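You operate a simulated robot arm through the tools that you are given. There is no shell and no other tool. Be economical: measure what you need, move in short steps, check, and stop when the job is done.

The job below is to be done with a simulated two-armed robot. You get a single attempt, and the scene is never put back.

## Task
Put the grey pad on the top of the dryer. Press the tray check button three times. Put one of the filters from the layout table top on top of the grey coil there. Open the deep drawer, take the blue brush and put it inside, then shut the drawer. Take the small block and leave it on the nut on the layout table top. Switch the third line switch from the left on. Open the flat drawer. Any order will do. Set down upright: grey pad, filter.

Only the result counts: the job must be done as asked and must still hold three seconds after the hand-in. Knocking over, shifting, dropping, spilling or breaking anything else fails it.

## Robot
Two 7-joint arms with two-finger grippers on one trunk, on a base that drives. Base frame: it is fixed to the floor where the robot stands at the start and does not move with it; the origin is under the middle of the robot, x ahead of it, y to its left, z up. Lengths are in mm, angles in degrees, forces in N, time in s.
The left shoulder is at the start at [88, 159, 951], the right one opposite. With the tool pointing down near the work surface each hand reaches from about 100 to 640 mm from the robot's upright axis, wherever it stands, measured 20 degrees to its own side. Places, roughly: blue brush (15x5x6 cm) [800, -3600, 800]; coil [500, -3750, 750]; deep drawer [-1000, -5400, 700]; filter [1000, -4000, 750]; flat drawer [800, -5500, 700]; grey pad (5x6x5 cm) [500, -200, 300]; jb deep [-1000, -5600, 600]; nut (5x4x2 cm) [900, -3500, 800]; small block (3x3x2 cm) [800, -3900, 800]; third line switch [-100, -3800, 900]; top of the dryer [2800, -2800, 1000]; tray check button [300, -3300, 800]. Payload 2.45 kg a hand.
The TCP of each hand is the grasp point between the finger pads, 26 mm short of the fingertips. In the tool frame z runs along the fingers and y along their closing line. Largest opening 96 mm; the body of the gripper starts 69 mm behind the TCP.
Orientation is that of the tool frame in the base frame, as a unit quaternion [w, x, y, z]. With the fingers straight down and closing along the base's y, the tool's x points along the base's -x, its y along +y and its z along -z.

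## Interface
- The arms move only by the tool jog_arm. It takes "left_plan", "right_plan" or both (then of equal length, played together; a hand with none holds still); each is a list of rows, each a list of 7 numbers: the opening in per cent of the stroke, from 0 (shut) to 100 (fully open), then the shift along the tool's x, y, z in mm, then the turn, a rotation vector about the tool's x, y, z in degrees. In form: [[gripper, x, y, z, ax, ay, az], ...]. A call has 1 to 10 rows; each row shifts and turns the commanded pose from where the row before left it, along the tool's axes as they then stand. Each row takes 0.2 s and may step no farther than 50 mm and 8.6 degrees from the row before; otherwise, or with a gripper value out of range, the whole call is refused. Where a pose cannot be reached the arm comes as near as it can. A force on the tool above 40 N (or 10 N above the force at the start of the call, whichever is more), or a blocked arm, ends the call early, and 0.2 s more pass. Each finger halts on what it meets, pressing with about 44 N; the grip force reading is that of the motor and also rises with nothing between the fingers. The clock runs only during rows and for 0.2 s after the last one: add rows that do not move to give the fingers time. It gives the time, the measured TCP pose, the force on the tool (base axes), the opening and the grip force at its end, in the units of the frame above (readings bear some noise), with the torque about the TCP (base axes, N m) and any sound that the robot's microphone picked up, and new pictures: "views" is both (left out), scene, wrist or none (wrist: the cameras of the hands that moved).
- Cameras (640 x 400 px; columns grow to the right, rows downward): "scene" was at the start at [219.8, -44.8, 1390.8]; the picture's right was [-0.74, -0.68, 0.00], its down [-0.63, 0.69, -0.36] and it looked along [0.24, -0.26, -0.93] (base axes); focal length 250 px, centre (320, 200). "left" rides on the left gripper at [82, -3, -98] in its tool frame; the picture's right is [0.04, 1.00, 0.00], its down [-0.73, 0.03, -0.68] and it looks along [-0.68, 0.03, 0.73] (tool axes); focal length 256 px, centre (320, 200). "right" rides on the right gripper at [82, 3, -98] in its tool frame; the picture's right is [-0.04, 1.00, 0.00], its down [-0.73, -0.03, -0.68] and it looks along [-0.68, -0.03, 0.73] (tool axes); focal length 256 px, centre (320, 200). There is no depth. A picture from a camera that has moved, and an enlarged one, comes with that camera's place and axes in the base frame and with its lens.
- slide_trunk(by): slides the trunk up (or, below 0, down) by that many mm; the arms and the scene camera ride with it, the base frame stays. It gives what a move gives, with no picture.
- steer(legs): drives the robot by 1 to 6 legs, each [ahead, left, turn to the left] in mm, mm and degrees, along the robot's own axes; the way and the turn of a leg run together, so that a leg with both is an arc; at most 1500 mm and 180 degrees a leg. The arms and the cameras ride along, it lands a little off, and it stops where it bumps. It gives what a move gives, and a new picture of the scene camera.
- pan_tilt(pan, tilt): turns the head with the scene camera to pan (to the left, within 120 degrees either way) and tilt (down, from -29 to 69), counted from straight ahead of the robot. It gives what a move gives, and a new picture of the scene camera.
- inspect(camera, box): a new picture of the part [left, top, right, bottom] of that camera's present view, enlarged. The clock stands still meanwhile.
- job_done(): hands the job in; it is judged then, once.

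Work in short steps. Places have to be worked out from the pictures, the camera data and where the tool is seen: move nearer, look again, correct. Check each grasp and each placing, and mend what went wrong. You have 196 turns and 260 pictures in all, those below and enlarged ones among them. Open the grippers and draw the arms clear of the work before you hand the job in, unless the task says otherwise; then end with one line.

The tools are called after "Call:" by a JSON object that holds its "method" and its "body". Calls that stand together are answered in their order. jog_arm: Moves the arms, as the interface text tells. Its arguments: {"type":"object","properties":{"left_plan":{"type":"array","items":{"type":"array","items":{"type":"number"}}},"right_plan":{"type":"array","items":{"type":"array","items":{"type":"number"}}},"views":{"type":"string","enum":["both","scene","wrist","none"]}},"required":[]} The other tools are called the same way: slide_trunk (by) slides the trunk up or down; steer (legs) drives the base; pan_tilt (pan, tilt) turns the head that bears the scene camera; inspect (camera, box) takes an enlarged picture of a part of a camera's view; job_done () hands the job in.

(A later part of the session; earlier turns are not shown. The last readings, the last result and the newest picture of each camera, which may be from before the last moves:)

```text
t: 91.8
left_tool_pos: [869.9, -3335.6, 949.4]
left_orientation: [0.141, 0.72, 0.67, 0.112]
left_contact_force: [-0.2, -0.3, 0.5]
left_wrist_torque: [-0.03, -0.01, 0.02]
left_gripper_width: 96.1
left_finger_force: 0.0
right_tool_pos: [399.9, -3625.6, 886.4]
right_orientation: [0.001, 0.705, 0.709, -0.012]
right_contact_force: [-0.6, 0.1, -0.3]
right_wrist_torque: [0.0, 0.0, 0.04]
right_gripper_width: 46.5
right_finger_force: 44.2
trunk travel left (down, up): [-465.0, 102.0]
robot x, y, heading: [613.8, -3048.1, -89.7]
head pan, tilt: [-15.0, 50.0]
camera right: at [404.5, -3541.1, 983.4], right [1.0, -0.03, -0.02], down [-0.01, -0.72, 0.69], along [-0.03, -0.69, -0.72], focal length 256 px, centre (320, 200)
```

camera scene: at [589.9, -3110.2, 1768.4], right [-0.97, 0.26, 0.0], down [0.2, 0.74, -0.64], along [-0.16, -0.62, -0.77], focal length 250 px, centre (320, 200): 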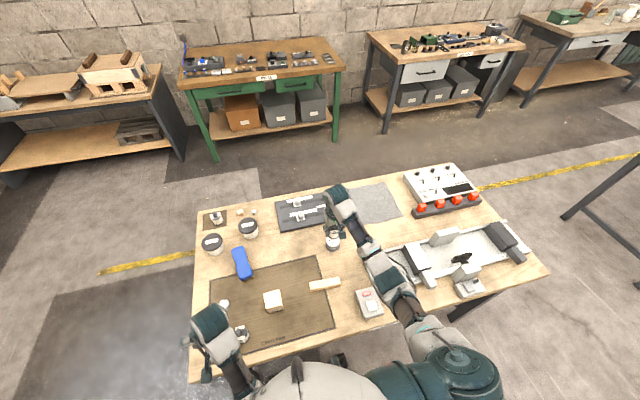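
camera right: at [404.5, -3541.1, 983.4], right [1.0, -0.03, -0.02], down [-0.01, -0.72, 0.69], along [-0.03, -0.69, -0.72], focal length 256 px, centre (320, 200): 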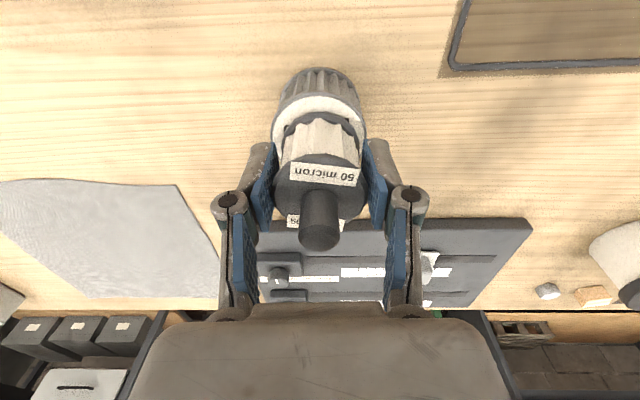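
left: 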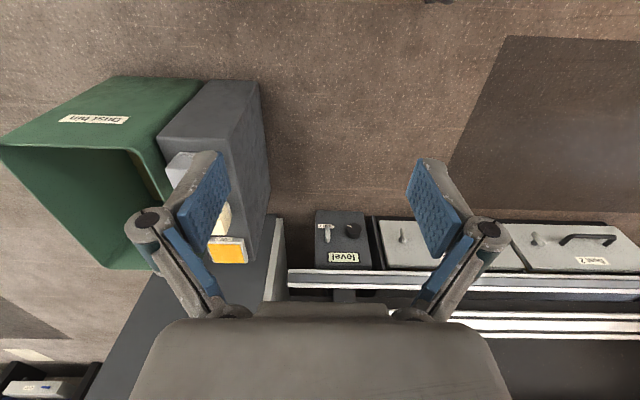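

Still no contact; the ring of white ahead of the filter is narrow and symmetric. Continue down.

Call:
{"method": "jog_arm", "body": {"right_plan": [[0, 0, 0, 3, 0, 0, 0], [0, 0, 0, 2, 0, 0, 0], [0, 0, 0, 2, 0, 0, 0], [0, 0, 0, 0, 0, 0, 0]], "views": "wrist"}}

```text
t: 92.8
left_tool_pos: [871.1, -3334.0, 949.2]
left_orientation: [0.14, 0.721, 0.67, 0.112]
left_contact_force: [-0.3, -0.5, -0.3]
left_wrist_torque: [0.03, -0.02, 0.02]
left_gripper_width: 95.7
left_finger_force: 0.1
right_tool_pos: [400.3, -3629.3, 885.3]
right_orientation: [0.004, 0.705, 0.709, -0.015]
right_contact_force: [-0.2, 5.1, 21.6]
right_wrist_torque: [0.41, -0.1, 0.03]
right_gripper_width: 46.5
right_finger_force: 43.8
trunk travel left (down, up): [-465.0, 102.0]
robot x, y, heading: [613.0, -3046.6, -89.8]
head pan, tilt: [-15.0, 50.0]
stopped in row 4 (right hand): the force on the tool passed its limit at 40 N (the readings are from after the stop); the commanded pose is now the measured one
camera right: at [404.5, -3542.6, 980.0], right [1.0, -0.03, -0.01], down [-0.01, -0.71, 0.7], along [-0.03, -0.7, -0.71], focal length 256 px, centre (320, 200)
```

right: 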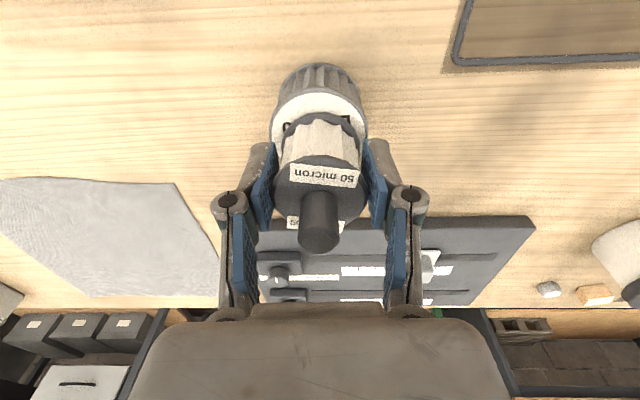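

Contact, but the force pushed the pose ~4 mm off centre. I lift 4 mm, shift +4 in y, and set down again.

Call:
{"method": "jog_arm", "body": {"right_plan": [[0, 0, 0, -5, 0, 0, 0], [0, 4, 0, 0, 0, 0, 0], [0, 0, 0, 2, 0, 0, 0], [0, 0, 0, 0, 0, 0, 0]], "views": "wrist"}}

```text
t: 93.8
left_tool_pos: [870.4, -3332.1, 950.7]
left_orientation: [0.14, 0.721, 0.669, 0.111]
left_contact_force: [0.4, -0.1, 0.4]
left_wrist_torque: [0.0, 0.01, -0.03]
left_gripper_width: 95.9
left_finger_force: 0.0
right_tool_pos: [397.8, -3623.0, 885.0]
right_orientation: [0.003, 0.705, 0.709, -0.014]
right_contact_force: [-0.7, 1.1, 5.4]
right_wrist_torque: [0.07, -0.04, 0.02]
right_gripper_width: 46.6
right_finger_force: 44.0
trunk travel left (down, up): [-465.0, 102.0]
robot x, y, heading: [611.1, -3046.1, -89.6]
head pan, tilt: [-15.0, 50.0]
camera right: at [402.8, -3538.3, 980.4], right [1.0, -0.03, -0.01], down [-0.01, -0.72, 0.7], along [-0.03, -0.7, -0.72], focal length 256 px, centre (320, 200)
```

right: 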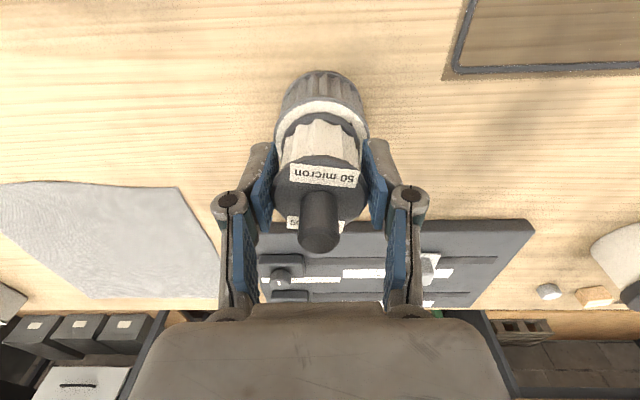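

Light contact 5 N and well centred. I open and rise.

Call:
{"method": "jog_arm", "body": {"right_plan": [[60, 0, 0, 0, 0, 0, 0], [80, 0, 0, 0, 0, 0, 0], [80, 0, 0, 0, 0, 0, 0], [80, 0, 0, -20, 0, 0, 0], [100, 0, 0, -35, 0, 0, 0], [100, 0, 0, -45, 0, 0, 0], [100, 0, 0, -45, 0, 0, 0], [100, 0, 0, 0, 0, 0, 0]], "views": "both"}}

Call:
{"method": "inspect", "body": {"camera": "scene", "box": [300, 205, 360, 260]}}

```text
t: 95.6
left_tool_pos: [870.0, -3334.2, 949.7]
left_orientation: [0.14, 0.721, 0.669, 0.112]
left_contact_force: [1.1, -1.0, 0.3]
left_wrist_torque: [0.0, -0.01, -0.02]
left_gripper_width: 96.0
left_finger_force: 0.0
right_tool_pos: [400.9, -3618.3, 1029.9]
right_orientation: [0.003, 0.706, 0.709, -0.014]
right_contact_force: [0.2, 0.1, -0.1]
right_wrist_torque: [0.0, 0.03, 0.01]
right_gripper_width: 96.1
right_finger_force: 0.1
trunk travel left (down, up): [-465.0, 102.0]
robot x, y, heading: [613.7, -3043.4, -89.9]
head pan, tilt: [-15.0, 50.0]
camera scene: at [588.4, -3110.0, 1768.3], right [-0.97, 0.26, 0.0], down [0.2, 0.74, -0.64], along [-0.16, -0.62, -0.77], focal length 250 px, centre (320, 200)
camera right: at [405.2, -3533.7, 1126.9], right [1.0, -0.03, -0.01], down [-0.02, -0.72, 0.7], along [-0.03, -0.7, -0.72], focal length 256 px, centre (320, 200)
```

scene: 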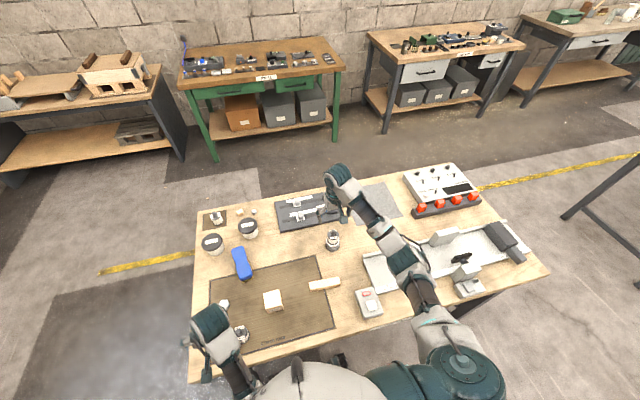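
right: 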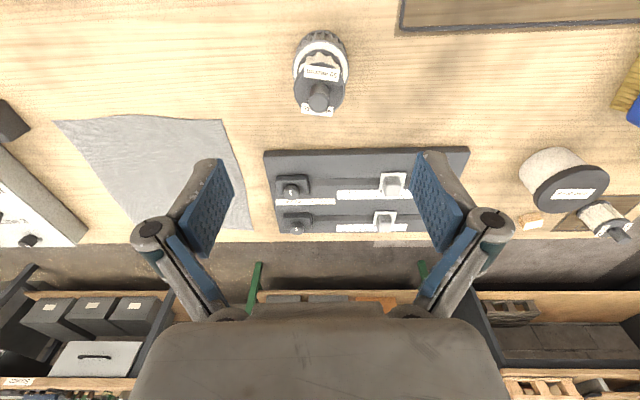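

```text
7.27 times, centred on (330, 232) of scene
camera zoom: at [588.4, -3110.0, 1768.3], right [-0.97, 0.26, 0.0], down [0.2, 0.74, -0.64], along [-0.16, -0.62, -0.77], focal length 1821 px, centre (247, -36)
```

zoom: 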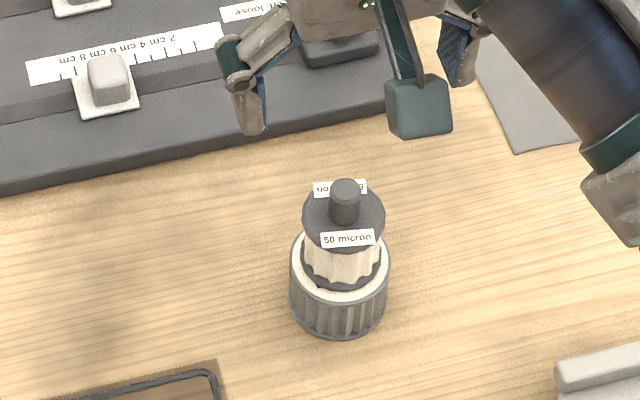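

Filter stands on the coil. I back out, go round to the east end of the table and turn to face it (-x).

Call:
{"method": "steer", "body": {"legs": [[-400, 0, 0], [0, 760, 0], [1090, 0, 0], [0, 0, -90]]}}

Call:
{"method": "pan_tilt", "body": {"pan": 0, "tilt": 50}}

```text
t: 110.8
left_tool_pos: [1075.1, -4010.4, 950.4]
left_orientation: [0.178, 0.983, -0.048, -0.022]
left_contact_force: [-0.6, 0.2, 1.0]
left_wrist_torque: [0.05, 0.05, 0.01]
left_gripper_width: 95.9
left_finger_force: 0.0
right_tool_pos: [801.4, -3535.9, 1029.9]
right_orientation: [-0.008, 1.0, -0.008, -0.012]
right_contact_force: [0.0, -0.6, -0.1]
right_wrist_torque: [0.02, -0.01, 0.02]
right_gripper_width: 95.9
right_finger_force: 0.1
trunk travel left (down, up): [-465.0, 102.0]
robot x, y, heading: [1368.2, -3758.8, 178.6]
head pan, tilt: [-15.0, 50.0]
camera scene: at [1304.4, -3736.4, 1768.4], right [0.28, 0.96, 0.0], down [0.74, -0.21, -0.64], along [-0.62, 0.18, -0.77], focal length 250 px, centre (320, 200)
```

scene: 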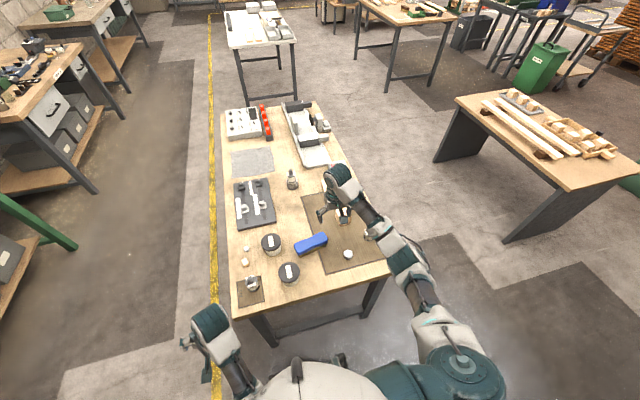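

```text
t: 111.6
left_tool_pos: [1077.9, -4009.8, 950.1]
left_orientation: [0.179, 0.983, -0.047, -0.023]
left_contact_force: [1.1, 0.1, 0.3]
left_wrist_torque: [0.01, 0.0, 0.01]
left_gripper_width: 95.8
left_finger_force: 0.0
right_tool_pos: [803.7, -3537.4, 1032.1]
right_orientation: [-0.007, 1.0, -0.008, -0.013]
right_contact_force: [0.1, -0.2, -1.0]
right_wrist_torque: [0.01, 0.0, 0.03]
right_gripper_width: 96.2
right_finger_force: 0.1
trunk travel left (down, up): [-465.0, 102.0]
robot x, y, heading: [1365.1, -3758.9, 178.9]
head pan, tilt: [0.0, 50.0]
camera scene: at [1301.6, -3756.0, 1768.4], right [0.02, 1.0, 0.0], down [0.77, -0.02, -0.64], along [-0.64, 0.01, -0.77], focal length 250 px, centre (320, 200)
```

scene: 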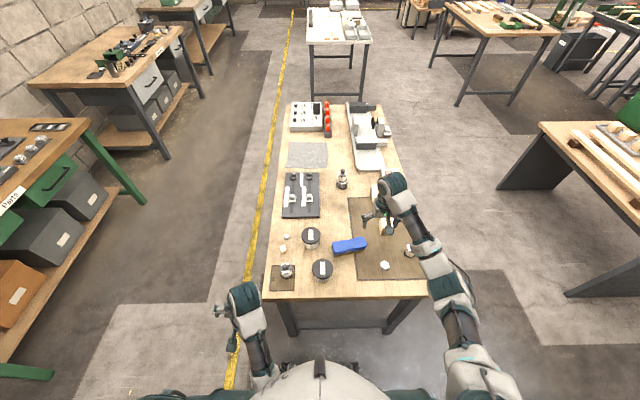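

Nut ≈ (859,-3486), small block ≈ (782,-3906). I reposition so the right hand can reach both.

Call:
{"method": "steer", "body": {"legs": [[110, 120, 1]]}}

Call:
{"method": "jog_arm", "body": {"right_plan": [[100, 25, -30, 0, 0, 0, 0], [100, 25, -40, 0, 0, 0, 0], [100, 25, -40, 0, 0, 0, 0], [100, 0, -40, 0, 0, 0, 0], [100, 0, -40, 0, 0, 0, 0], [100, 0, -40, 0, 0, 0, 0], [100, 0, 0, 0, 0, 0, 0]]}}

```text
t: 113.0
left_tool_pos: [974.1, -4110.8, 952.7]
left_orientation: [0.185, 0.982, -0.041, -0.019]
left_contact_force: [0.5, 0.4, -2.5]
left_wrist_torque: [-0.03, 0.0, 0.01]
left_gripper_width: 95.9
left_finger_force: 0.0
right_tool_pos: [687.4, -3642.5, 1027.6]
right_orientation: [0.001, 1.0, 0.001, -0.014]
right_contact_force: [0.5, 1.2, -0.7]
right_wrist_torque: [-0.13, 0.0, 0.01]
right_gripper_width: 95.7
right_finger_force: 0.1
trunk travel left (down, up): [-465.0, 102.0]
robot x, y, heading: [1256.7, -3873.7, -180.0]
head pan, tilt: [0.0, 50.0]
camera scene: at [1191.6, -3832.8, 1767.9], right [0.0, 1.0, -0.02], down [0.77, -0.02, -0.64], along [-0.64, -0.02, -0.77], focal length 250 px, centre (320, 200)
```

scene: 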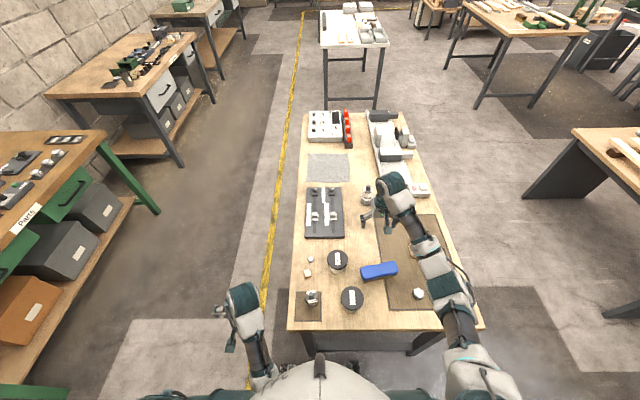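

```text
t: 114.6
left_tool_pos: [972.4, -4121.5, 948.8]
left_orientation: [0.178, 0.983, -0.041, -0.019]
left_contact_force: [-0.8, 0.5, 0.5]
left_wrist_torque: [-0.09, 0.01, 0.0]
left_gripper_width: 96.3
left_finger_force: 0.1
right_tool_pos: [766.8, -3417.9, 1033.4]
right_orientation: [-0.008, 1.0, -0.001, -0.012]
right_contact_force: [0.0, 0.5, 0.2]
right_wrist_torque: [-0.02, 0.01, -0.05]
right_gripper_width: 96.2
right_finger_force: 0.1
trunk travel left (down, up): [-465.0, 102.0]
robot x, y, heading: [1255.1, -3869.6, -180.0]
head pan, tilt: [0.0, 50.0]
camera scene: at [1189.7, -3858.4, 1768.3], right [0.0, 1.0, -0.01], down [0.77, 0.0, -0.64], along [-0.64, -0.01, -0.77], focal length 250 px, centre (320, 200)
camera right: at [851.0, -3421.8, 1129.9], right [-0.04, -1.0, -0.01], down [-0.72, 0.02, 0.7], along [-0.7, 0.04, -0.72], focal length 256 px, centre (320, 200)
```

scene: 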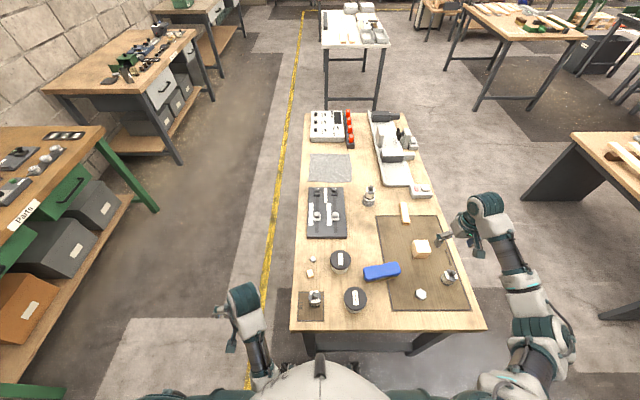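
right: 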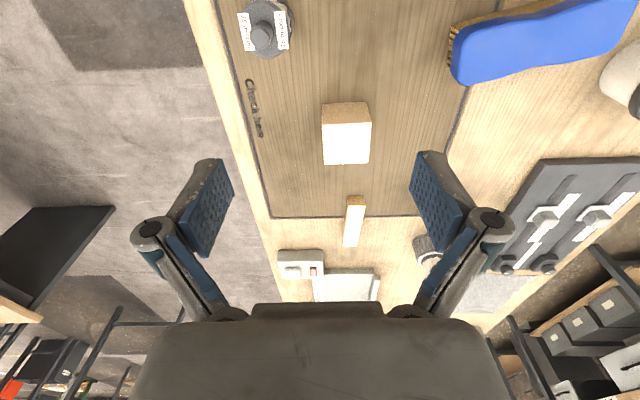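

I moved the wrong way (tool +y is base -y here). I now move the right hand back to over the small block.

Call:
{"method": "jog_arm", "body": {"right_plan": [[100, 0, 48, 0, 0, 0, 0], [100, 0, 48, 0, 0, 0, 0], [100, 0, 48, 0, 0, 0, 0], [100, 0, 48, 0, 0, 0, 0], [100, 0, 48, 0, 0, 0, 0], [100, 0, 48, 0, 0, 0, 0], [100, 0, 48, 0, 0, 0, 0], [100, 10, 48, 0, 0, 0, 0], [100, 5, 48, 0, 0, 0, 0], [100, 0, 40, 0, 0, 0, 0]]}}

```text
t: 116.8
left_tool_pos: [973.6, -4134.8, 947.3]
left_orientation: [0.169, 0.985, -0.039, -0.018]
left_contact_force: [0.2, 0.1, 0.7]
left_wrist_torque: [0.02, 0.0, 0.0]
left_gripper_width: 96.1
left_finger_force: 0.0
right_tool_pos: [779.0, -3912.9, 1024.6]
right_orientation: [-0.012, 1.0, 0.001, -0.014]
right_contact_force: [0.7, 0.0, 0.7]
right_wrist_torque: [-0.02, 0.0, 0.02]
right_gripper_width: 95.9
right_finger_force: 0.2
trunk travel left (down, up): [-465.0, 102.0]
robot x, y, heading: [1259.1, -3879.8, -180.1]
head pan, tilt: [0.0, 50.0]
camera scene: at [1189.6, -3869.5, 1768.4], right [0.0, 1.0, 0.0], down [0.77, 0.0, -0.64], along [-0.64, 0.0, -0.77], focal length 250 px, centre (320, 200)
camera right: at [863.5, -3918.2, 1120.6], right [-0.04, -1.0, -0.02], down [-0.71, 0.01, 0.7], along [-0.7, 0.04, -0.71], focal length 256 px, centre (320, 200)
```

scene: 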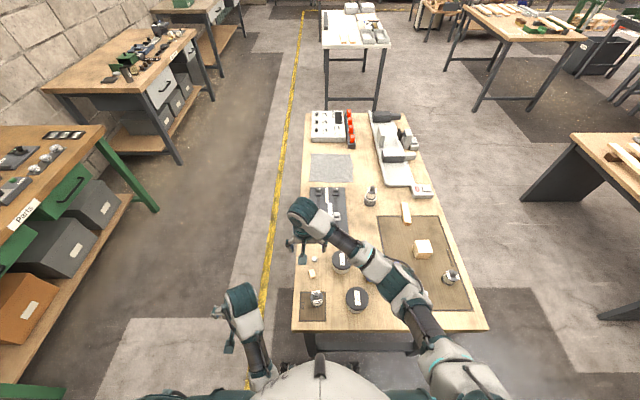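
right: 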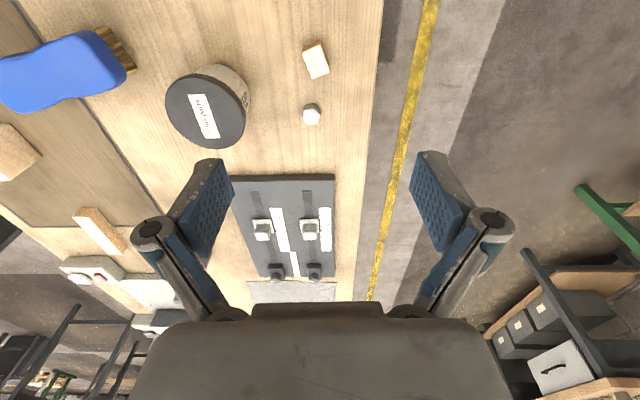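

Block at ≈ (776,-3905), rotated ~15°, with a jar close on its +y side. I narrow the opening, turn the hand -15° and descend partway.

Call:
{"method": "jog_arm", "body": {"right_plan": [[55, 0, 0, 20, 0, 0, -7.5], [55, 0, -6, 30, 0, 0, -7.5], [55, 0, 0, 30, 0, 0, 0], [55, 0, 0, 0, 0, 0, 0]]}}

Call:
{"method": "inspect", "body": {"camera": "scene", "box": [280, 220, 380, 310]}}

```text
t: 117.8
left_tool_pos: [973.9, -4138.4, 945.4]
left_orientation: [0.169, 0.985, -0.04, -0.018]
left_contact_force: [0.8, -0.1, 0.5]
left_wrist_torque: [0.02, 0.0, 0.01]
left_gripper_width: 95.8
left_finger_force: 0.1
right_tool_pos: [775.4, -3907.2, 945.8]
right_orientation: [-0.015, 0.991, 0.132, -0.012]
right_contact_force: [-0.1, -0.4, 0.1]
right_wrist_torque: [0.0, 0.0, -0.01]
right_gripper_width: 52.9
right_finger_force: 0.1
trunk travel left (down, up): [-465.0, 102.0]
robot x, y, heading: [1251.7, -3874.2, -179.9]
head pan, tilt: [0.0, 50.0]
camera scene: at [1189.5, -3879.7, 1768.4], right [0.0, 1.0, 0.0], down [0.77, 0.0, -0.64], along [-0.64, 0.0, -0.77], focal length 250 px, centre (320, 200)
camera right: at [858.5, -3891.2, 1043.1], right [0.22, -0.97, -0.03], down [-0.7, -0.18, 0.7], along [-0.68, -0.13, -0.72], focal length 256 px, centre (320, 200)
```

scene: 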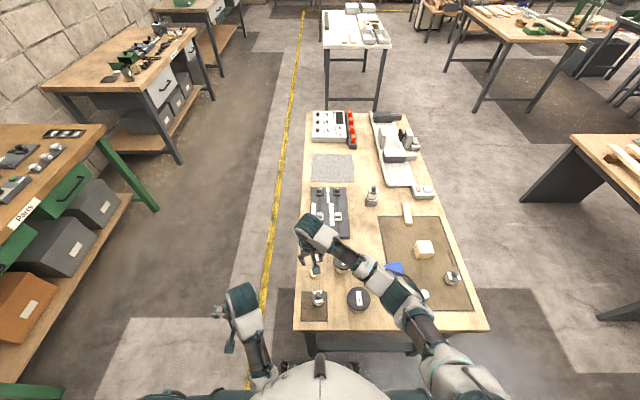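
right: 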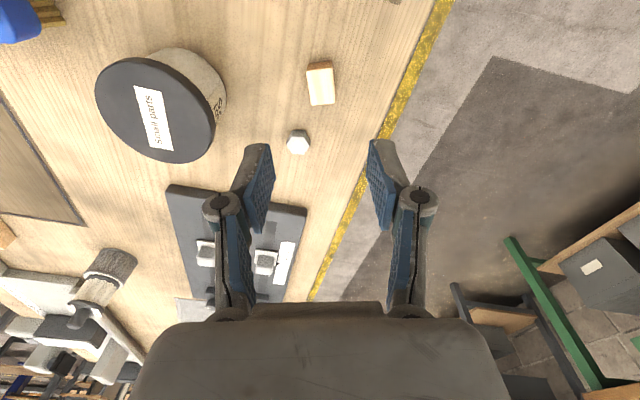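

```text
4.44 times, centred on (330, 265) of scene
camera zoom: at [1189.5, -3879.7, 1768.4], right [0.0, 1.0, 0.0], down [0.77, 0.0, -0.64], along [-0.64, 0.0, -0.77], focal length 1113 px, centre (276, -89)
```

zoom: 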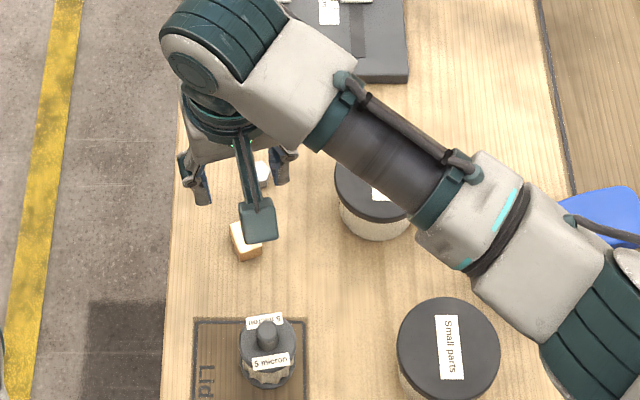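

Block at ≈ (780,-3904); the jar clears the gripper by ~20 mm. I correct, turn a further -5°, and descend to z≈862.

Call:
{"method": "jog_arm", "body": {"right_plan": [[55, 5, -1, 28, 0, 0, -5], [55, 0, 0, 28, 0, 0, 0], [55, 0, 0, 28, 0, 0, 0], [55, 0, 0, 0, 0, 0, 0]], "views": "wrist"}}

```text
t: 118.8
left_tool_pos: [973.7, -4140.5, 946.4]
left_orientation: [0.169, 0.985, -0.04, -0.019]
left_contact_force: [-0.3, -1.3, 0.1]
left_wrist_torque: [0.01, -0.01, 0.0]
left_gripper_width: 96.1
left_finger_force: 0.0
right_tool_pos: [777.7, -3903.5, 863.3]
right_orientation: [-0.015, 0.984, 0.175, -0.011]
right_contact_force: [0.4, -0.3, 0.1]
right_wrist_torque: [0.0, -0.03, 0.0]
right_gripper_width: 52.9
right_finger_force: 0.1
trunk travel left (down, up): [-465.0, 102.0]
robot x, y, heading: [1252.3, -3875.6, -179.8]
head pan, tilt: [0.0, 50.0]
camera right: at [858.1, -3879.7, 960.9], right [0.31, -0.95, -0.03], down [-0.68, -0.24, 0.69], along [-0.67, -0.19, -0.72], focal length 256 px, centre (320, 200)
```

right: 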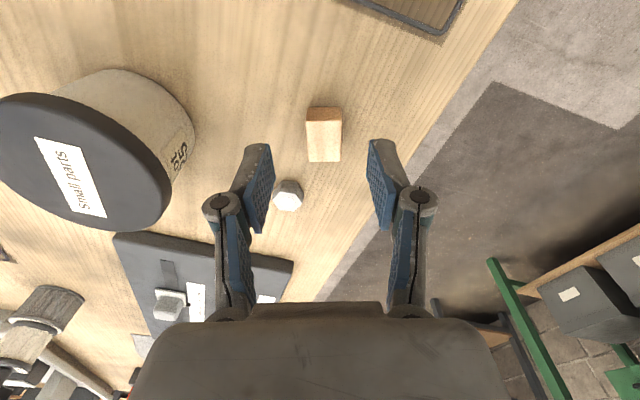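

Aligned. I descend 27 mm and close on the block.

Call:
{"method": "jog_arm", "body": {"right_plan": [[55, 1, 0, 10, 0, 0, 0], [55, 0, 0, 10, 0, 0, 0], [55, 0, 0, 7, 0, 0, 0], [55, 0, 0, 0, 0, 0, 0], [0, 0, 0, 0, 0, 0, 0], [0, 0, 0, 0, 0, 0, 0], [0, 0, 0, 0, 0, 0, 0]], "views": "wrist"}}

```text
t: 120.4
left_tool_pos: [973.9, -4130.7, 948.2]
left_orientation: [0.173, 0.984, -0.041, -0.018]
left_contact_force: [0.7, -0.4, -0.7]
left_wrist_torque: [0.01, 0.0, -0.03]
left_gripper_width: 95.9
left_finger_force: 0.0
right_tool_pos: [776.6, -3892.2, 835.7]
right_orientation: [-0.013, 0.984, 0.175, -0.012]
right_contact_force: [-0.5, 1.8, 2.2]
right_wrist_torque: [0.05, 0.02, 0.0]
right_gripper_width: 19.1
right_finger_force: 44.2
trunk travel left (down, up): [-465.0, 102.0]
robot x, y, heading: [1252.5, -3870.2, -179.8]
head pan, tilt: [0.0, 50.0]
camera right: at [857.9, -3868.3, 932.8], right [0.3, -0.95, -0.03], down [-0.68, -0.24, 0.69], along [-0.67, -0.19, -0.72], focal length 256 px, centre (320, 200)
```

right: 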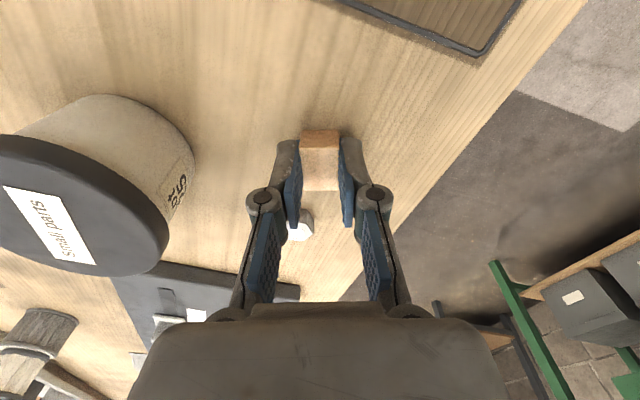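

Block grasped (19 mm). I lift to z≈1000.

Call:
{"method": "jog_arm", "body": {"right_plan": [[0, 0, 0, -15, 0, 0, 0], [0, 0, 0, -45, 0, 0, 0], [0, 0, 0, -45, 0, 0, 0], [0, 0, 0, -45, 0, 0, 0], [0, 0, 0, 0, 0, 0, 6], [0, 0, 0, 0, 0, 0, 7], [0, 0, 0, 0, 0, 0, 7]], "views": "wrist"}}

```text
t: 122.0
left_tool_pos: [973.7, -4133.1, 947.9]
left_orientation: [0.172, 0.984, -0.041, -0.019]
left_contact_force: [-1.0, 1.6, -0.2]
left_wrist_torque: [0.01, 0.04, -0.03]
left_gripper_width: 96.0
left_finger_force: 0.0
right_tool_pos: [782.6, -3898.1, 985.9]
right_orientation: [-0.011, 1.0, 0.0, -0.014]
right_contact_force: [0.2, 0.8, 0.6]
right_wrist_torque: [0.0, 0.01, -0.01]
right_gripper_width: 19.0
right_finger_force: 43.9
trunk travel left (down, up): [-465.0, 102.0]
robot x, y, heading: [1257.0, -3873.3, -179.7]
head pan, tilt: [0.0, 50.0]
camera right: at [866.6, -3901.6, 1082.1], right [-0.04, -1.0, -0.02], down [-0.71, 0.01, 0.7], along [-0.7, 0.04, -0.71], focal length 256 px, centre (320, 200)
```

right: 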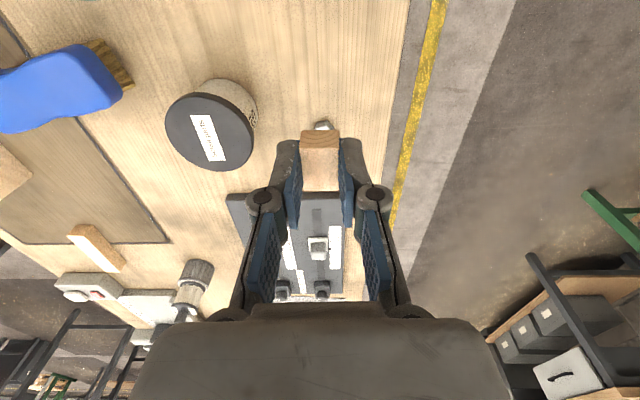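

Now carry it over the nut (+77 in x, +410 in y).

Call:
{"method": "jog_arm", "body": {"right_plan": [[0, 8, -45, 0, 0, 0, 0], [0, 8, -45, 0, 0, 0, 0], [0, 8, -45, 0, 0, 0, 0], [0, 8, -45, 0, 0, 0, 0], [0, 8, -45, 0, 0, 0, 0], [0, 8, -45, 0, 0, 0, 0], [0, 8, -45, 0, 0, 0, 0], [0, 8, -45, 0, 0, 0, 0], [0, 8, -40, 0, 0, 0, 0], [0, 0, 0, 0, 0, 0, 0]]}}

```text
t: 124.2
left_tool_pos: [973.9, -4131.5, 948.0]
left_orientation: [0.172, 0.984, -0.039, -0.019]
left_contact_force: [-0.1, 0.0, 0.6]
left_wrist_torque: [0.01, 0.0, -0.01]
left_gripper_width: 95.8
left_finger_force: 0.1
right_tool_pos: [854.8, -3495.2, 993.3]
right_orientation: [-0.01, 1.0, 0.001, -0.014]
right_contact_force: [-0.3, 0.3, 0.1]
right_wrist_torque: [0.0, -0.02, 0.0]
right_gripper_width: 18.8
right_finger_force: 43.9
trunk travel left (down, up): [-465.0, 102.0]
robot x, y, heading: [1253.8, -3872.9, -180.1]
head pan, tilt: [0.0, 50.0]
camera scene: at [1190.1, -3868.8, 1768.4], right [0.0, 1.0, 0.0], down [0.77, 0.0, -0.64], along [-0.64, 0.0, -0.77], focal length 250 px, centre (320, 200)
camera right: at [939.4, -3499.2, 1090.0], right [-0.04, -1.0, -0.02], down [-0.71, 0.01, 0.7], along [-0.7, 0.04, -0.71], focal length 256 px, centre (320, 200)
```

scene: 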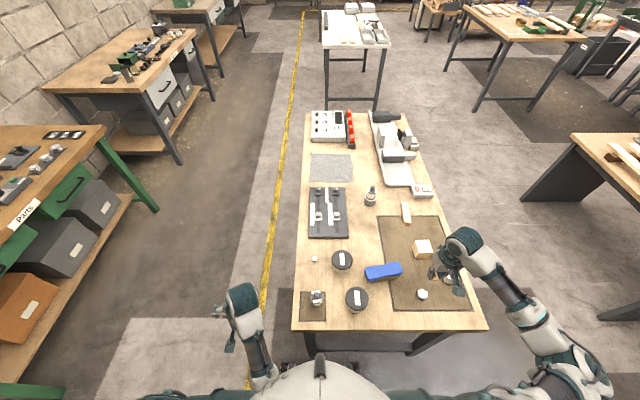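
right: 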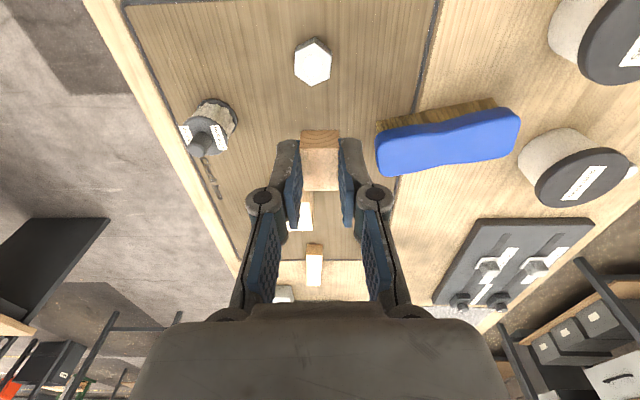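

Nut top centre ≈ (859,-3484,823). I correct and descend to ≈ 905.

Call:
{"method": "jog_arm", "body": {"right_plan": [[0, 4, -11, 20, 0, 0, 0], [0, 0, 0, 35, 0, 0, 0], [0, 0, 0, 33, 0, 0, 0], [0, 0, 0, 0, 0, 0, 0]], "views": "wrist"}}

```text
t: 125.2
left_tool_pos: [973.6, -4132.0, 948.2]
left_orientation: [0.173, 0.984, -0.04, -0.02]
left_contact_force: [0.3, 0.3, -0.6]
left_wrist_torque: [-0.02, -0.01, 0.0]
left_gripper_width: 96.5
left_finger_force: 0.1
right_tool_pos: [857.0, -3483.6, 905.2]
right_orientation: [-0.01, 1.0, 0.001, -0.016]
right_contact_force: [0.1, -0.3, -0.3]
right_wrist_torque: [0.01, 0.01, 0.0]
right_gripper_width: 18.9
right_finger_force: 44.1
trunk travel left (down, up): [-465.0, 102.0]
robot x, y, heading: [1255.8, -3871.6, -180.1]
head pan, tilt: [0.0, 50.0]
camera right: at [940.2, -3487.4, 1000.7], right [-0.04, -1.0, -0.02], down [-0.71, 0.01, 0.7], along [-0.7, 0.04, -0.71], focal length 256 px, centre (320, 200)
```

right: 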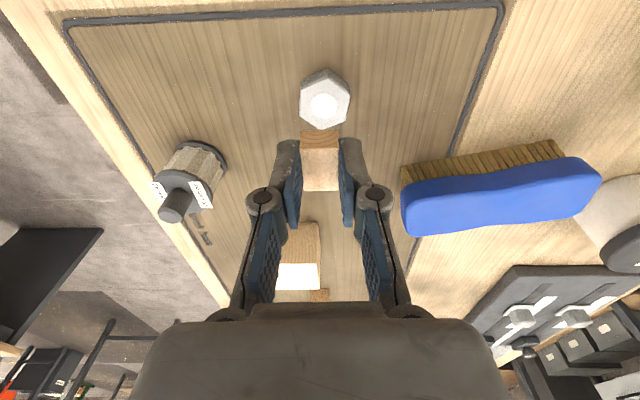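

Aligned with the nut. I descend 42 mm then feel for contact.

Call:
{"method": "jog_arm", "body": {"right_plan": [[0, 2, 0, 15, 0, 0, 0], [0, 0, 0, 15, 0, 0, 0], [0, 0, 0, 12, 0, 0, 0], [0, 0, 0, 0, 0, 0, 0]], "views": "wrist"}}

```text
t: 126.2
left_tool_pos: [973.8, -4132.3, 948.0]
left_orientation: [0.173, 0.984, -0.04, -0.019]
left_contact_force: [-0.1, -0.7, -0.4]
left_wrist_torque: [0.03, 0.01, -0.03]
left_gripper_width: 95.8
left_finger_force: 0.1
right_tool_pos: [855.3, -3484.5, 862.9]
right_orientation: [-0.01, 1.0, 0.001, -0.014]
right_contact_force: [-0.8, 0.9, -0.4]
right_wrist_torque: [0.0, 0.03, 0.02]
right_gripper_width: 19.1
right_finger_force: 44.5
trunk travel left (down, up): [-465.0, 102.0]
robot x, y, heading: [1256.3, -3875.2, -179.7]
head pan, tilt: [0.0, 50.0]
camera right: at [940.2, -3487.6, 958.5], right [-0.04, -1.0, -0.02], down [-0.71, 0.01, 0.7], along [-0.7, 0.04, -0.71], focal length 256 px, centre (320, 200)
```

right: 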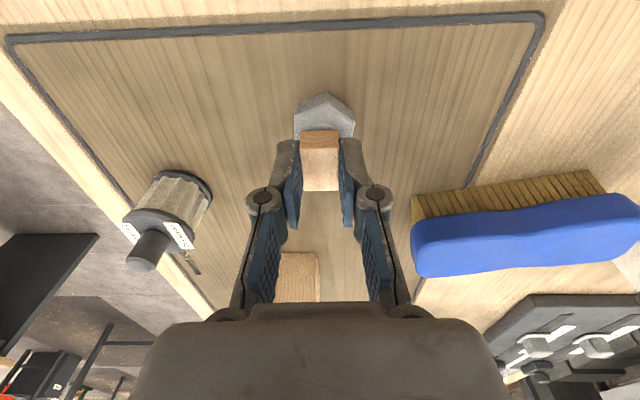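

Small correction (+4 x, -3 y), then step down 3 mm per row.

Call:
{"method": "jog_arm", "body": {"right_plan": [[0, 4, 3, 0, 0, 0, 0], [0, 0, 0, 3, 0, 0, 0], [0, 0, 0, 3, 0, 0, 0], [0, 0, 0, 2, 0, 0, 0], [0, 0, 0, 0, 0, 0, 0]], "views": "wrist"}}

```text
t: 127.4
left_tool_pos: [973.9, -4132.9, 947.3]
left_orientation: [0.172, 0.984, -0.04, -0.019]
left_contact_force: [-0.6, -0.5, -0.2]
left_wrist_torque: [0.02, -0.02, -0.01]
left_gripper_width: 95.9
left_finger_force: 0.0
right_tool_pos: [860.8, -3487.5, 855.7]
right_orientation: [-0.011, 1.0, 0.001, -0.015]
right_contact_force: [2.4, 0.7, 11.8]
right_wrist_torque: [-0.07, -0.16, 0.05]
right_gripper_width: 19.3
right_finger_force: 44.3
trunk travel left (down, up): [-465.0, 102.0]
robot x, y, heading: [1257.1, -3871.1, -179.8]
head pan, tilt: [0.0, 50.0]
camera right: at [944.6, -3491.3, 951.6], right [-0.04, -1.0, -0.02], down [-0.71, 0.01, 0.7], along [-0.7, 0.04, -0.71], focal length 256 px, centre (320, 200)
```

right: 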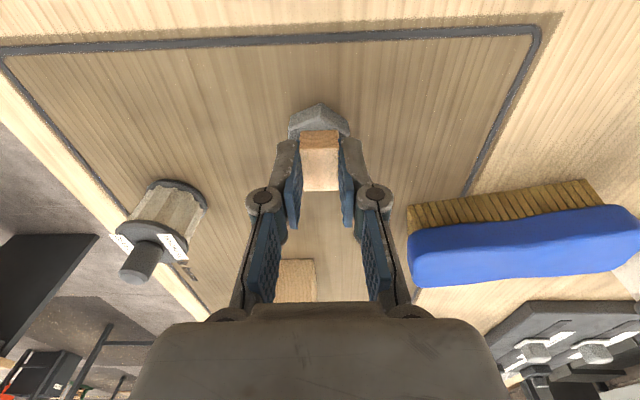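

Contact (12 N), centred on the nut. I relieve, open and rise.

Call:
{"method": "jog_arm", "body": {"right_plan": [[0, 0, 0, -1, 0, 0, 0], [35, 0, 0, 0, 0, 0, 0], [45, 0, 0, 0, 0, 0, 0], [45, 0, 0, -15, 0, 0, 0], [60, 0, 0, -40, 0, 0, 0], [100, 0, 0, -45, 0, 0, 0], [100, 0, 0, -45, 0, 0, 0], [100, 0, 0, 0, 0, 0, 0]]}}

Call:
{"method": "inspect", "body": {"camera": "right", "box": [260, 20, 500, 170]}}

```text
t: 129.2
left_tool_pos: [974.4, -4131.4, 948.1]
left_orientation: [0.173, 0.984, -0.041, -0.018]
left_contact_force: [-0.3, 0.8, 0.5]
left_wrist_torque: [-0.01, -0.03, -0.01]
left_gripper_width: 96.2
left_finger_force: 0.2
right_tool_pos: [864.0, -3488.4, 998.4]
right_orientation: [-0.01, 1.0, 0.001, -0.014]
right_contact_force: [0.2, 0.7, 0.8]
right_wrist_torque: [0.03, 0.0, 0.0]
right_gripper_width: 96.0
right_finger_force: 0.0
trunk travel left (down, up): [-465.0, 102.0]
robot x, y, heading: [1257.8, -3871.4, -179.4]
head pan, tilt: [0.0, 50.0]
camera scene: at [1190.8, -3869.1, 1768.4], right [0.0, 1.0, 0.0], down [0.77, 0.0, -0.64], along [-0.64, 0.0, -0.77], focal length 250 px, centre (320, 200)
camera right: at [948.4, -3492.3, 1095.7], right [-0.04, -1.0, -0.02], down [-0.71, 0.01, 0.7], along [-0.7, 0.04, -0.71], focal length 256 px, centre (320, 200)
```

scene: 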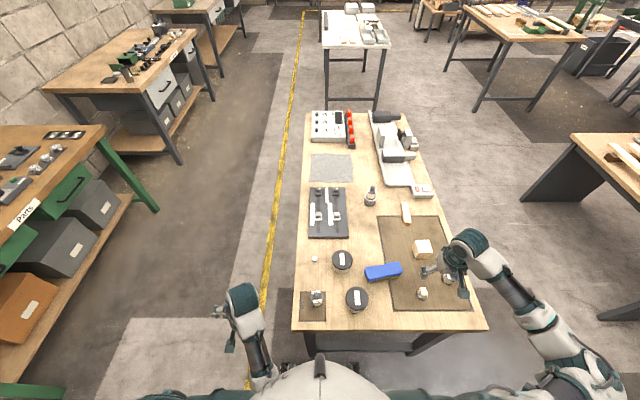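
right: 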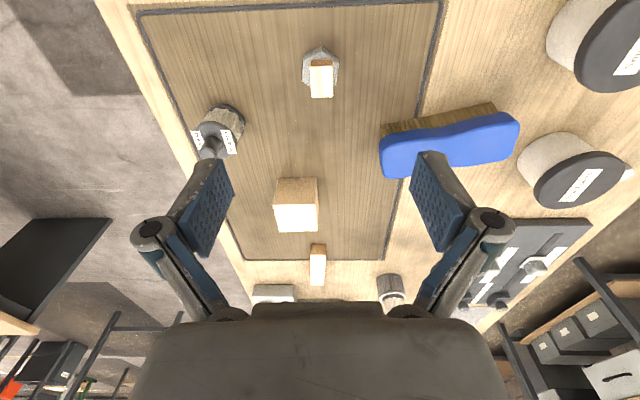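

```text
2.67 times, centred on (380, 95) of right
camera zoom: at [948.4, -3492.3, 1095.7], right [-0.04, -1.0, -0.02], down [-0.71, 0.01, 0.7], along [-0.7, 0.04, -0.71], focal length 683 px, centre (160, 480)
```

zoom: 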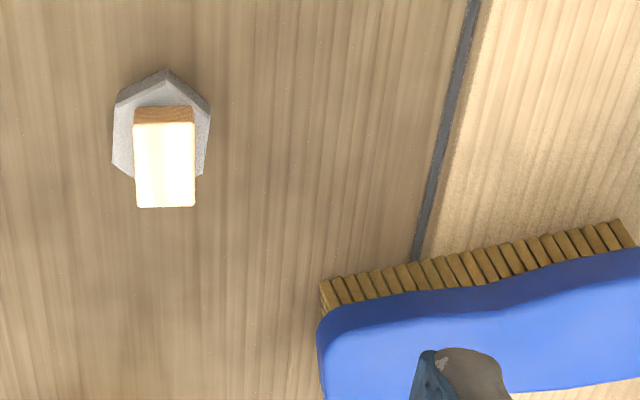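

Block rests on the nut. Now the brush at ≈ (800,-3617), lying nearly along y: I try turning the right hand 81° about its axis so that it closes across it.

Call:
{"method": "jog_arm", "body": {"right_plan": [[100, 0, 0, 0, 0, 0, 8.5], [100, 0, 0, 0, 0, 0, 8.5], [100, 0, 0, 0, 0, 0, 8.5], [100, 0, 0, 0, 0, 0, 8.5], [100, 0, 0, 0, 0, 0, 8.5], [100, 0, 0, 0, 0, 0, 8.5], [100, 0, 0, 0, 0, 0, 8.5], [100, 0, 0, 0, 0, 0, 8.5], [100, 0, 0, 0, 0, 0, 8.5], [100, 0, 0, 0, 0, 0, 4.5]], "views": "wrist"}}

```text
t: 131.4
left_tool_pos: [973.5, -4131.8, 948.5]
left_orientation: [0.173, 0.984, -0.041, -0.018]
left_contact_force: [0.4, -0.1, -0.7]
left_wrist_torque: [0.0, 0.04, -0.02]
left_gripper_width: 95.9
left_finger_force: 0.0
right_tool_pos: [865.8, -3489.5, 1000.5]
right_orientation: [0.0, 0.76, -0.65, -0.017]
right_contact_force: [0.4, -0.3, 0.8]
right_wrist_torque: [-0.03, 0.0, 0.01]
right_gripper_width: 96.0
right_finger_force: 0.0
trunk travel left (down, up): [-465.0, 102.0]
robot x, y, heading: [1253.6, -3877.7, -180.0]
head pan, tilt: [0.0, 50.0]
camera right: at [877.1, -3570.7, 1096.3], right [-0.99, -0.12, 0.03], down [-0.07, 0.71, 0.7], along [-0.1, 0.69, -0.72], focal length 256 px, centre (320, 200)
```

right: 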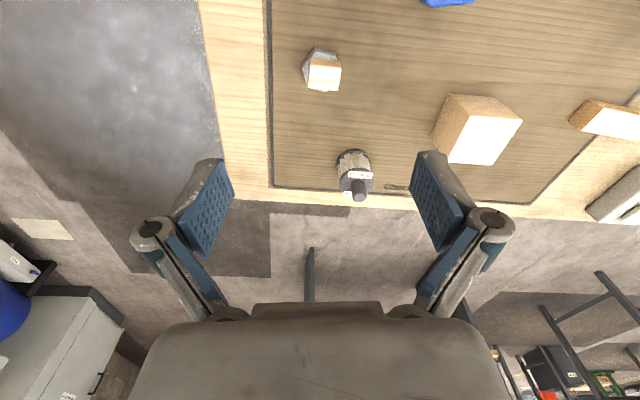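

The turn works. I move over the brush.

Call:
{"method": "jog_arm", "body": {"right_plan": [[100, 38, 28, 0, 0, 0, 0], [100, 39, 28, 0, 0, 0, 0], [100, 39, 29, 10, 0, 0, 0], [100, 0, 0, 20, 0, 0, 0], [100, 0, 0, 0, 0, 0, 0]], "views": "both"}}

```text
t: 132.6
left_tool_pos: [974.8, -4129.6, 948.0]
left_orientation: [0.173, 0.984, -0.04, -0.019]
left_contact_force: [-0.2, -0.3, -0.6]
left_wrist_torque: [-0.03, 0.01, 0.03]
left_gripper_width: 96.2
left_finger_force: 0.1
right_tool_pos: [798.4, -3615.6, 965.6]
right_orientation: [0.003, 0.76, -0.649, -0.017]
right_contact_force: [0.0, -0.2, -1.0]
right_wrist_torque: [0.01, 0.01, 0.0]
right_gripper_width: 95.9
right_finger_force: 0.0
trunk travel left (down, up): [-465.0, 102.0]
robot x, y, heading: [1256.2, -3873.4, -179.8]
head pan, tilt: [0.0, 50.0]
camera scene: at [1190.4, -3868.1, 1768.4], right [0.0, 1.0, 0.0], down [0.77, 0.0, -0.64], along [-0.64, 0.0, -0.77], focal length 250 px, centre (320, 200)
camera right: at [811.2, -3697.1, 1063.1], right [-0.99, -0.12, 0.03], down [-0.07, 0.72, 0.7], along [-0.1, 0.69, -0.72], focal length 256 px, centre (320, 200)
```

scene: 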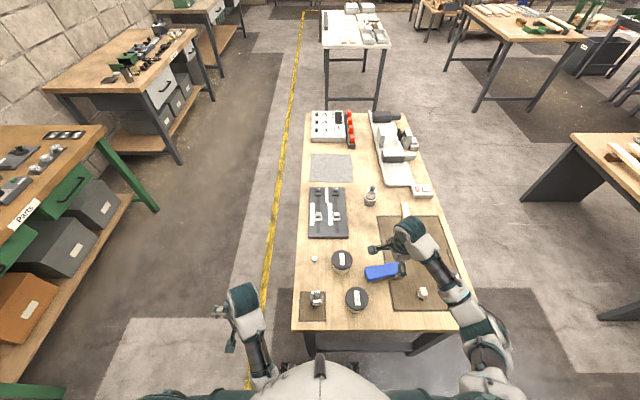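
right: 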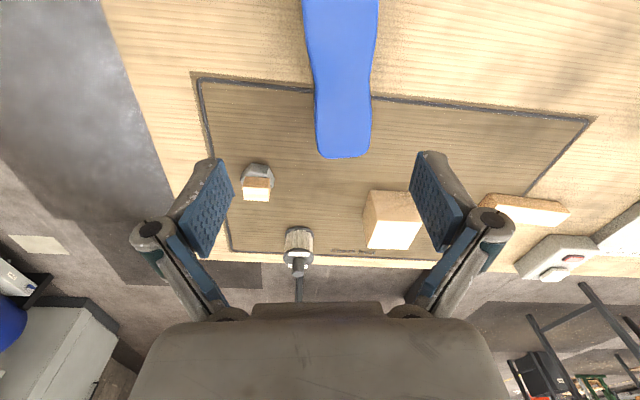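

Brush axis centre ≈ (782,-3630). I shift by (12,18) in tool axes and descend to z≈890 to check.

Call:
{"method": "jog_arm", "body": {"right_plan": [[100, 12, 18, 15, 0, 0, 2], [100, 0, 0, 30, 0, 0, 0], [100, 0, 0, 30, 0, 0, 0], [100, 0, 0, 0, 0, 0, 0]], "views": "wrist"}}

```text
t: 133.6
left_tool_pos: [973.4, -4130.3, 948.0]
left_orientation: [0.174, 0.984, -0.041, -0.018]
left_contact_force: [-1.0, 0.2, 0.1]
left_wrist_torque: [-0.05, 0.01, 0.04]
left_gripper_width: 95.9
left_finger_force: 0.1
right_tool_pos: [779.5, -3628.7, 892.5]
right_orientation: [0.002, 0.749, -0.662, -0.017]
right_contact_force: [-0.4, 0.1, 0.8]
right_wrist_torque: [-0.01, -0.01, 0.0]
right_gripper_width: 95.9
right_finger_force: 0.0
trunk travel left (down, up): [-465.0, 102.0]
robot x, y, heading: [1254.6, -3871.5, -180.0]
head pan, tilt: [0.0, 50.0]
camera right: at [788.8, -3710.7, 990.2], right [-1.0, -0.08, 0.03], down [-0.04, 0.72, 0.69], along [-0.08, 0.69, -0.72], focal length 256 px, centre (320, 200)
```

right: 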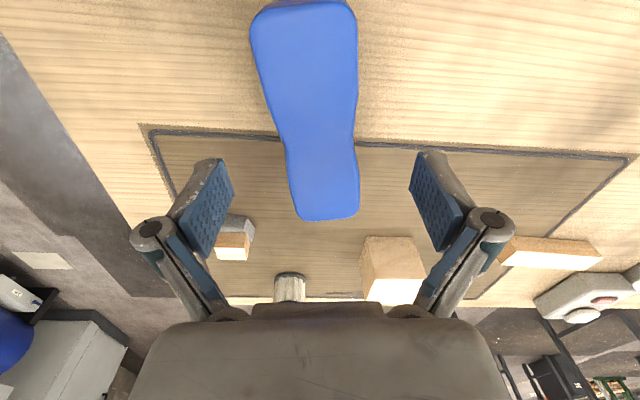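

Centred at (779,-3631). I correct the turn by -3°, descend to ≈ 848 and close.

Call:
{"method": "jog_arm", "body": {"right_plan": [[100, 2, 0, 15, 0, 0, -3], [100, 0, 0, 15, 0, 0, 0], [100, 0, 0, 14, 0, 0, 0], [100, 0, 0, 0, 0, 0, 0], [30, 0, 0, 0, 0, 0, 0], [0, 0, 0, 0, 0, 0, 0], [0, 0, 0, 0, 0, 0, 0], [0, 0, 0, 0, 0, 0, 0]], "views": "wrist"}}

```text
t: 135.4
left_tool_pos: [974.0, -4131.0, 947.7]
left_orientation: [0.173, 0.984, -0.04, -0.019]
left_contact_force: [-0.4, 0.0, -0.2]
left_wrist_torque: [-0.02, -0.02, 0.01]
left_gripper_width: 96.1
left_finger_force: 0.0
right_tool_pos: [779.9, -3629.9, 850.2]
right_orientation: [0.001, 0.767, -0.642, -0.018]
right_contact_force: [-0.3, 0.0, 2.7]
right_wrist_torque: [0.16, -0.04, 0.07]
right_gripper_width: 49.6
right_finger_force: 44.2
trunk travel left (down, up): [-465.0, 102.0]
robot x, y, heading: [1257.1, -3868.0, -180.0]
head pan, tilt: [0.0, 50.0]
camera right: at [794.0, -3712.6, 946.3], right [-0.99, -0.14, 0.03], down [-0.08, 0.71, 0.7], along [-0.11, 0.69, -0.72], focal length 256 px, centre (320, 200)
```

right: 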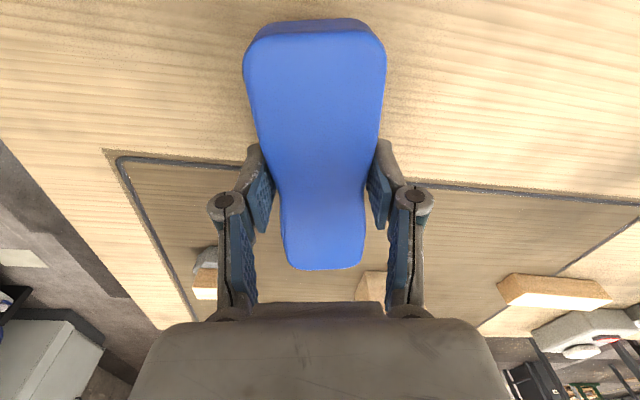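

Brush gripped. I lift it 150 mm.

Call:
{"method": "jog_arm", "body": {"right_plan": [[0, 0, 0, -15, 0, 0, 0], [0, 0, 0, -45, 0, 0, 0], [0, 0, 0, -45, 0, 0, 0], [0, 0, 0, -45, 0, 0, 0], [0, 0, 0, 0, 0, 0, 0]]}}

```text
t: 136.6
left_tool_pos: [973.8, -4132.3, 948.0]
left_orientation: [0.173, 0.984, -0.04, -0.019]
left_contact_force: [-0.8, 0.1, -0.5]
left_wrist_torque: [0.03, 0.03, 0.02]
left_gripper_width: 96.1
left_finger_force: 0.0
right_tool_pos: [783.7, -3628.7, 1001.8]
right_orientation: [0.002, 0.766, -0.643, -0.017]
right_contact_force: [-0.4, 1.2, -1.6]
right_wrist_torque: [-0.03, 0.01, -0.01]
right_gripper_width: 49.3
right_finger_force: 43.9
trunk travel left (down, up): [-465.0, 102.0]
robot x, y, heading: [1256.1, -3872.5, -180.3]
head pan, tilt: [0.0, 50.0]
camera scene: at [1189.7, -3869.3, 1768.4], right [0.0, 1.0, 0.0], down [0.77, 0.0, -0.64], along [-0.64, 0.0, -0.77], focal length 250 px, centre (320, 200)
camera right: at [798.5, -3710.9, 1098.5], right [-0.99, -0.14, 0.02], down [-0.08, 0.71, 0.7], along [-0.11, 0.69, -0.72], focal length 256 px, centre (320, 200)
```

scene: 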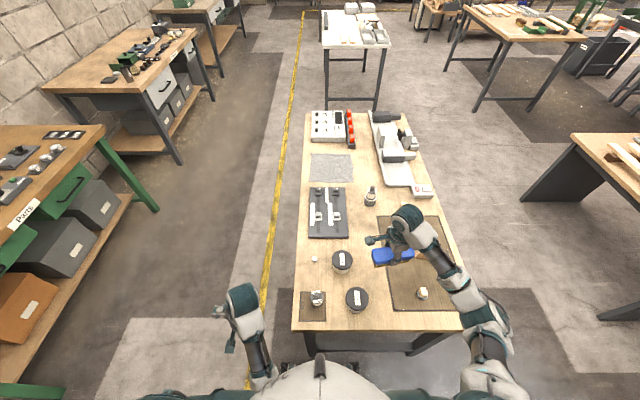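
right: 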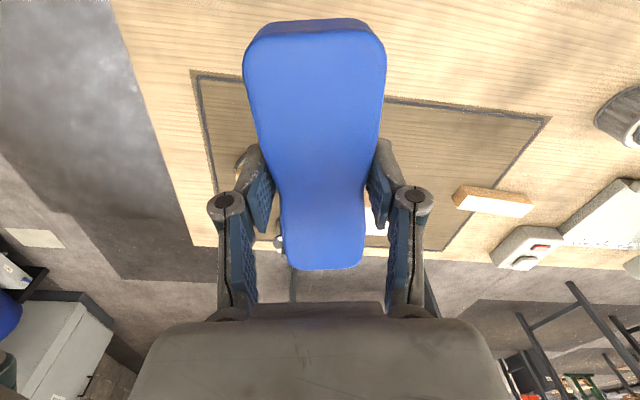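

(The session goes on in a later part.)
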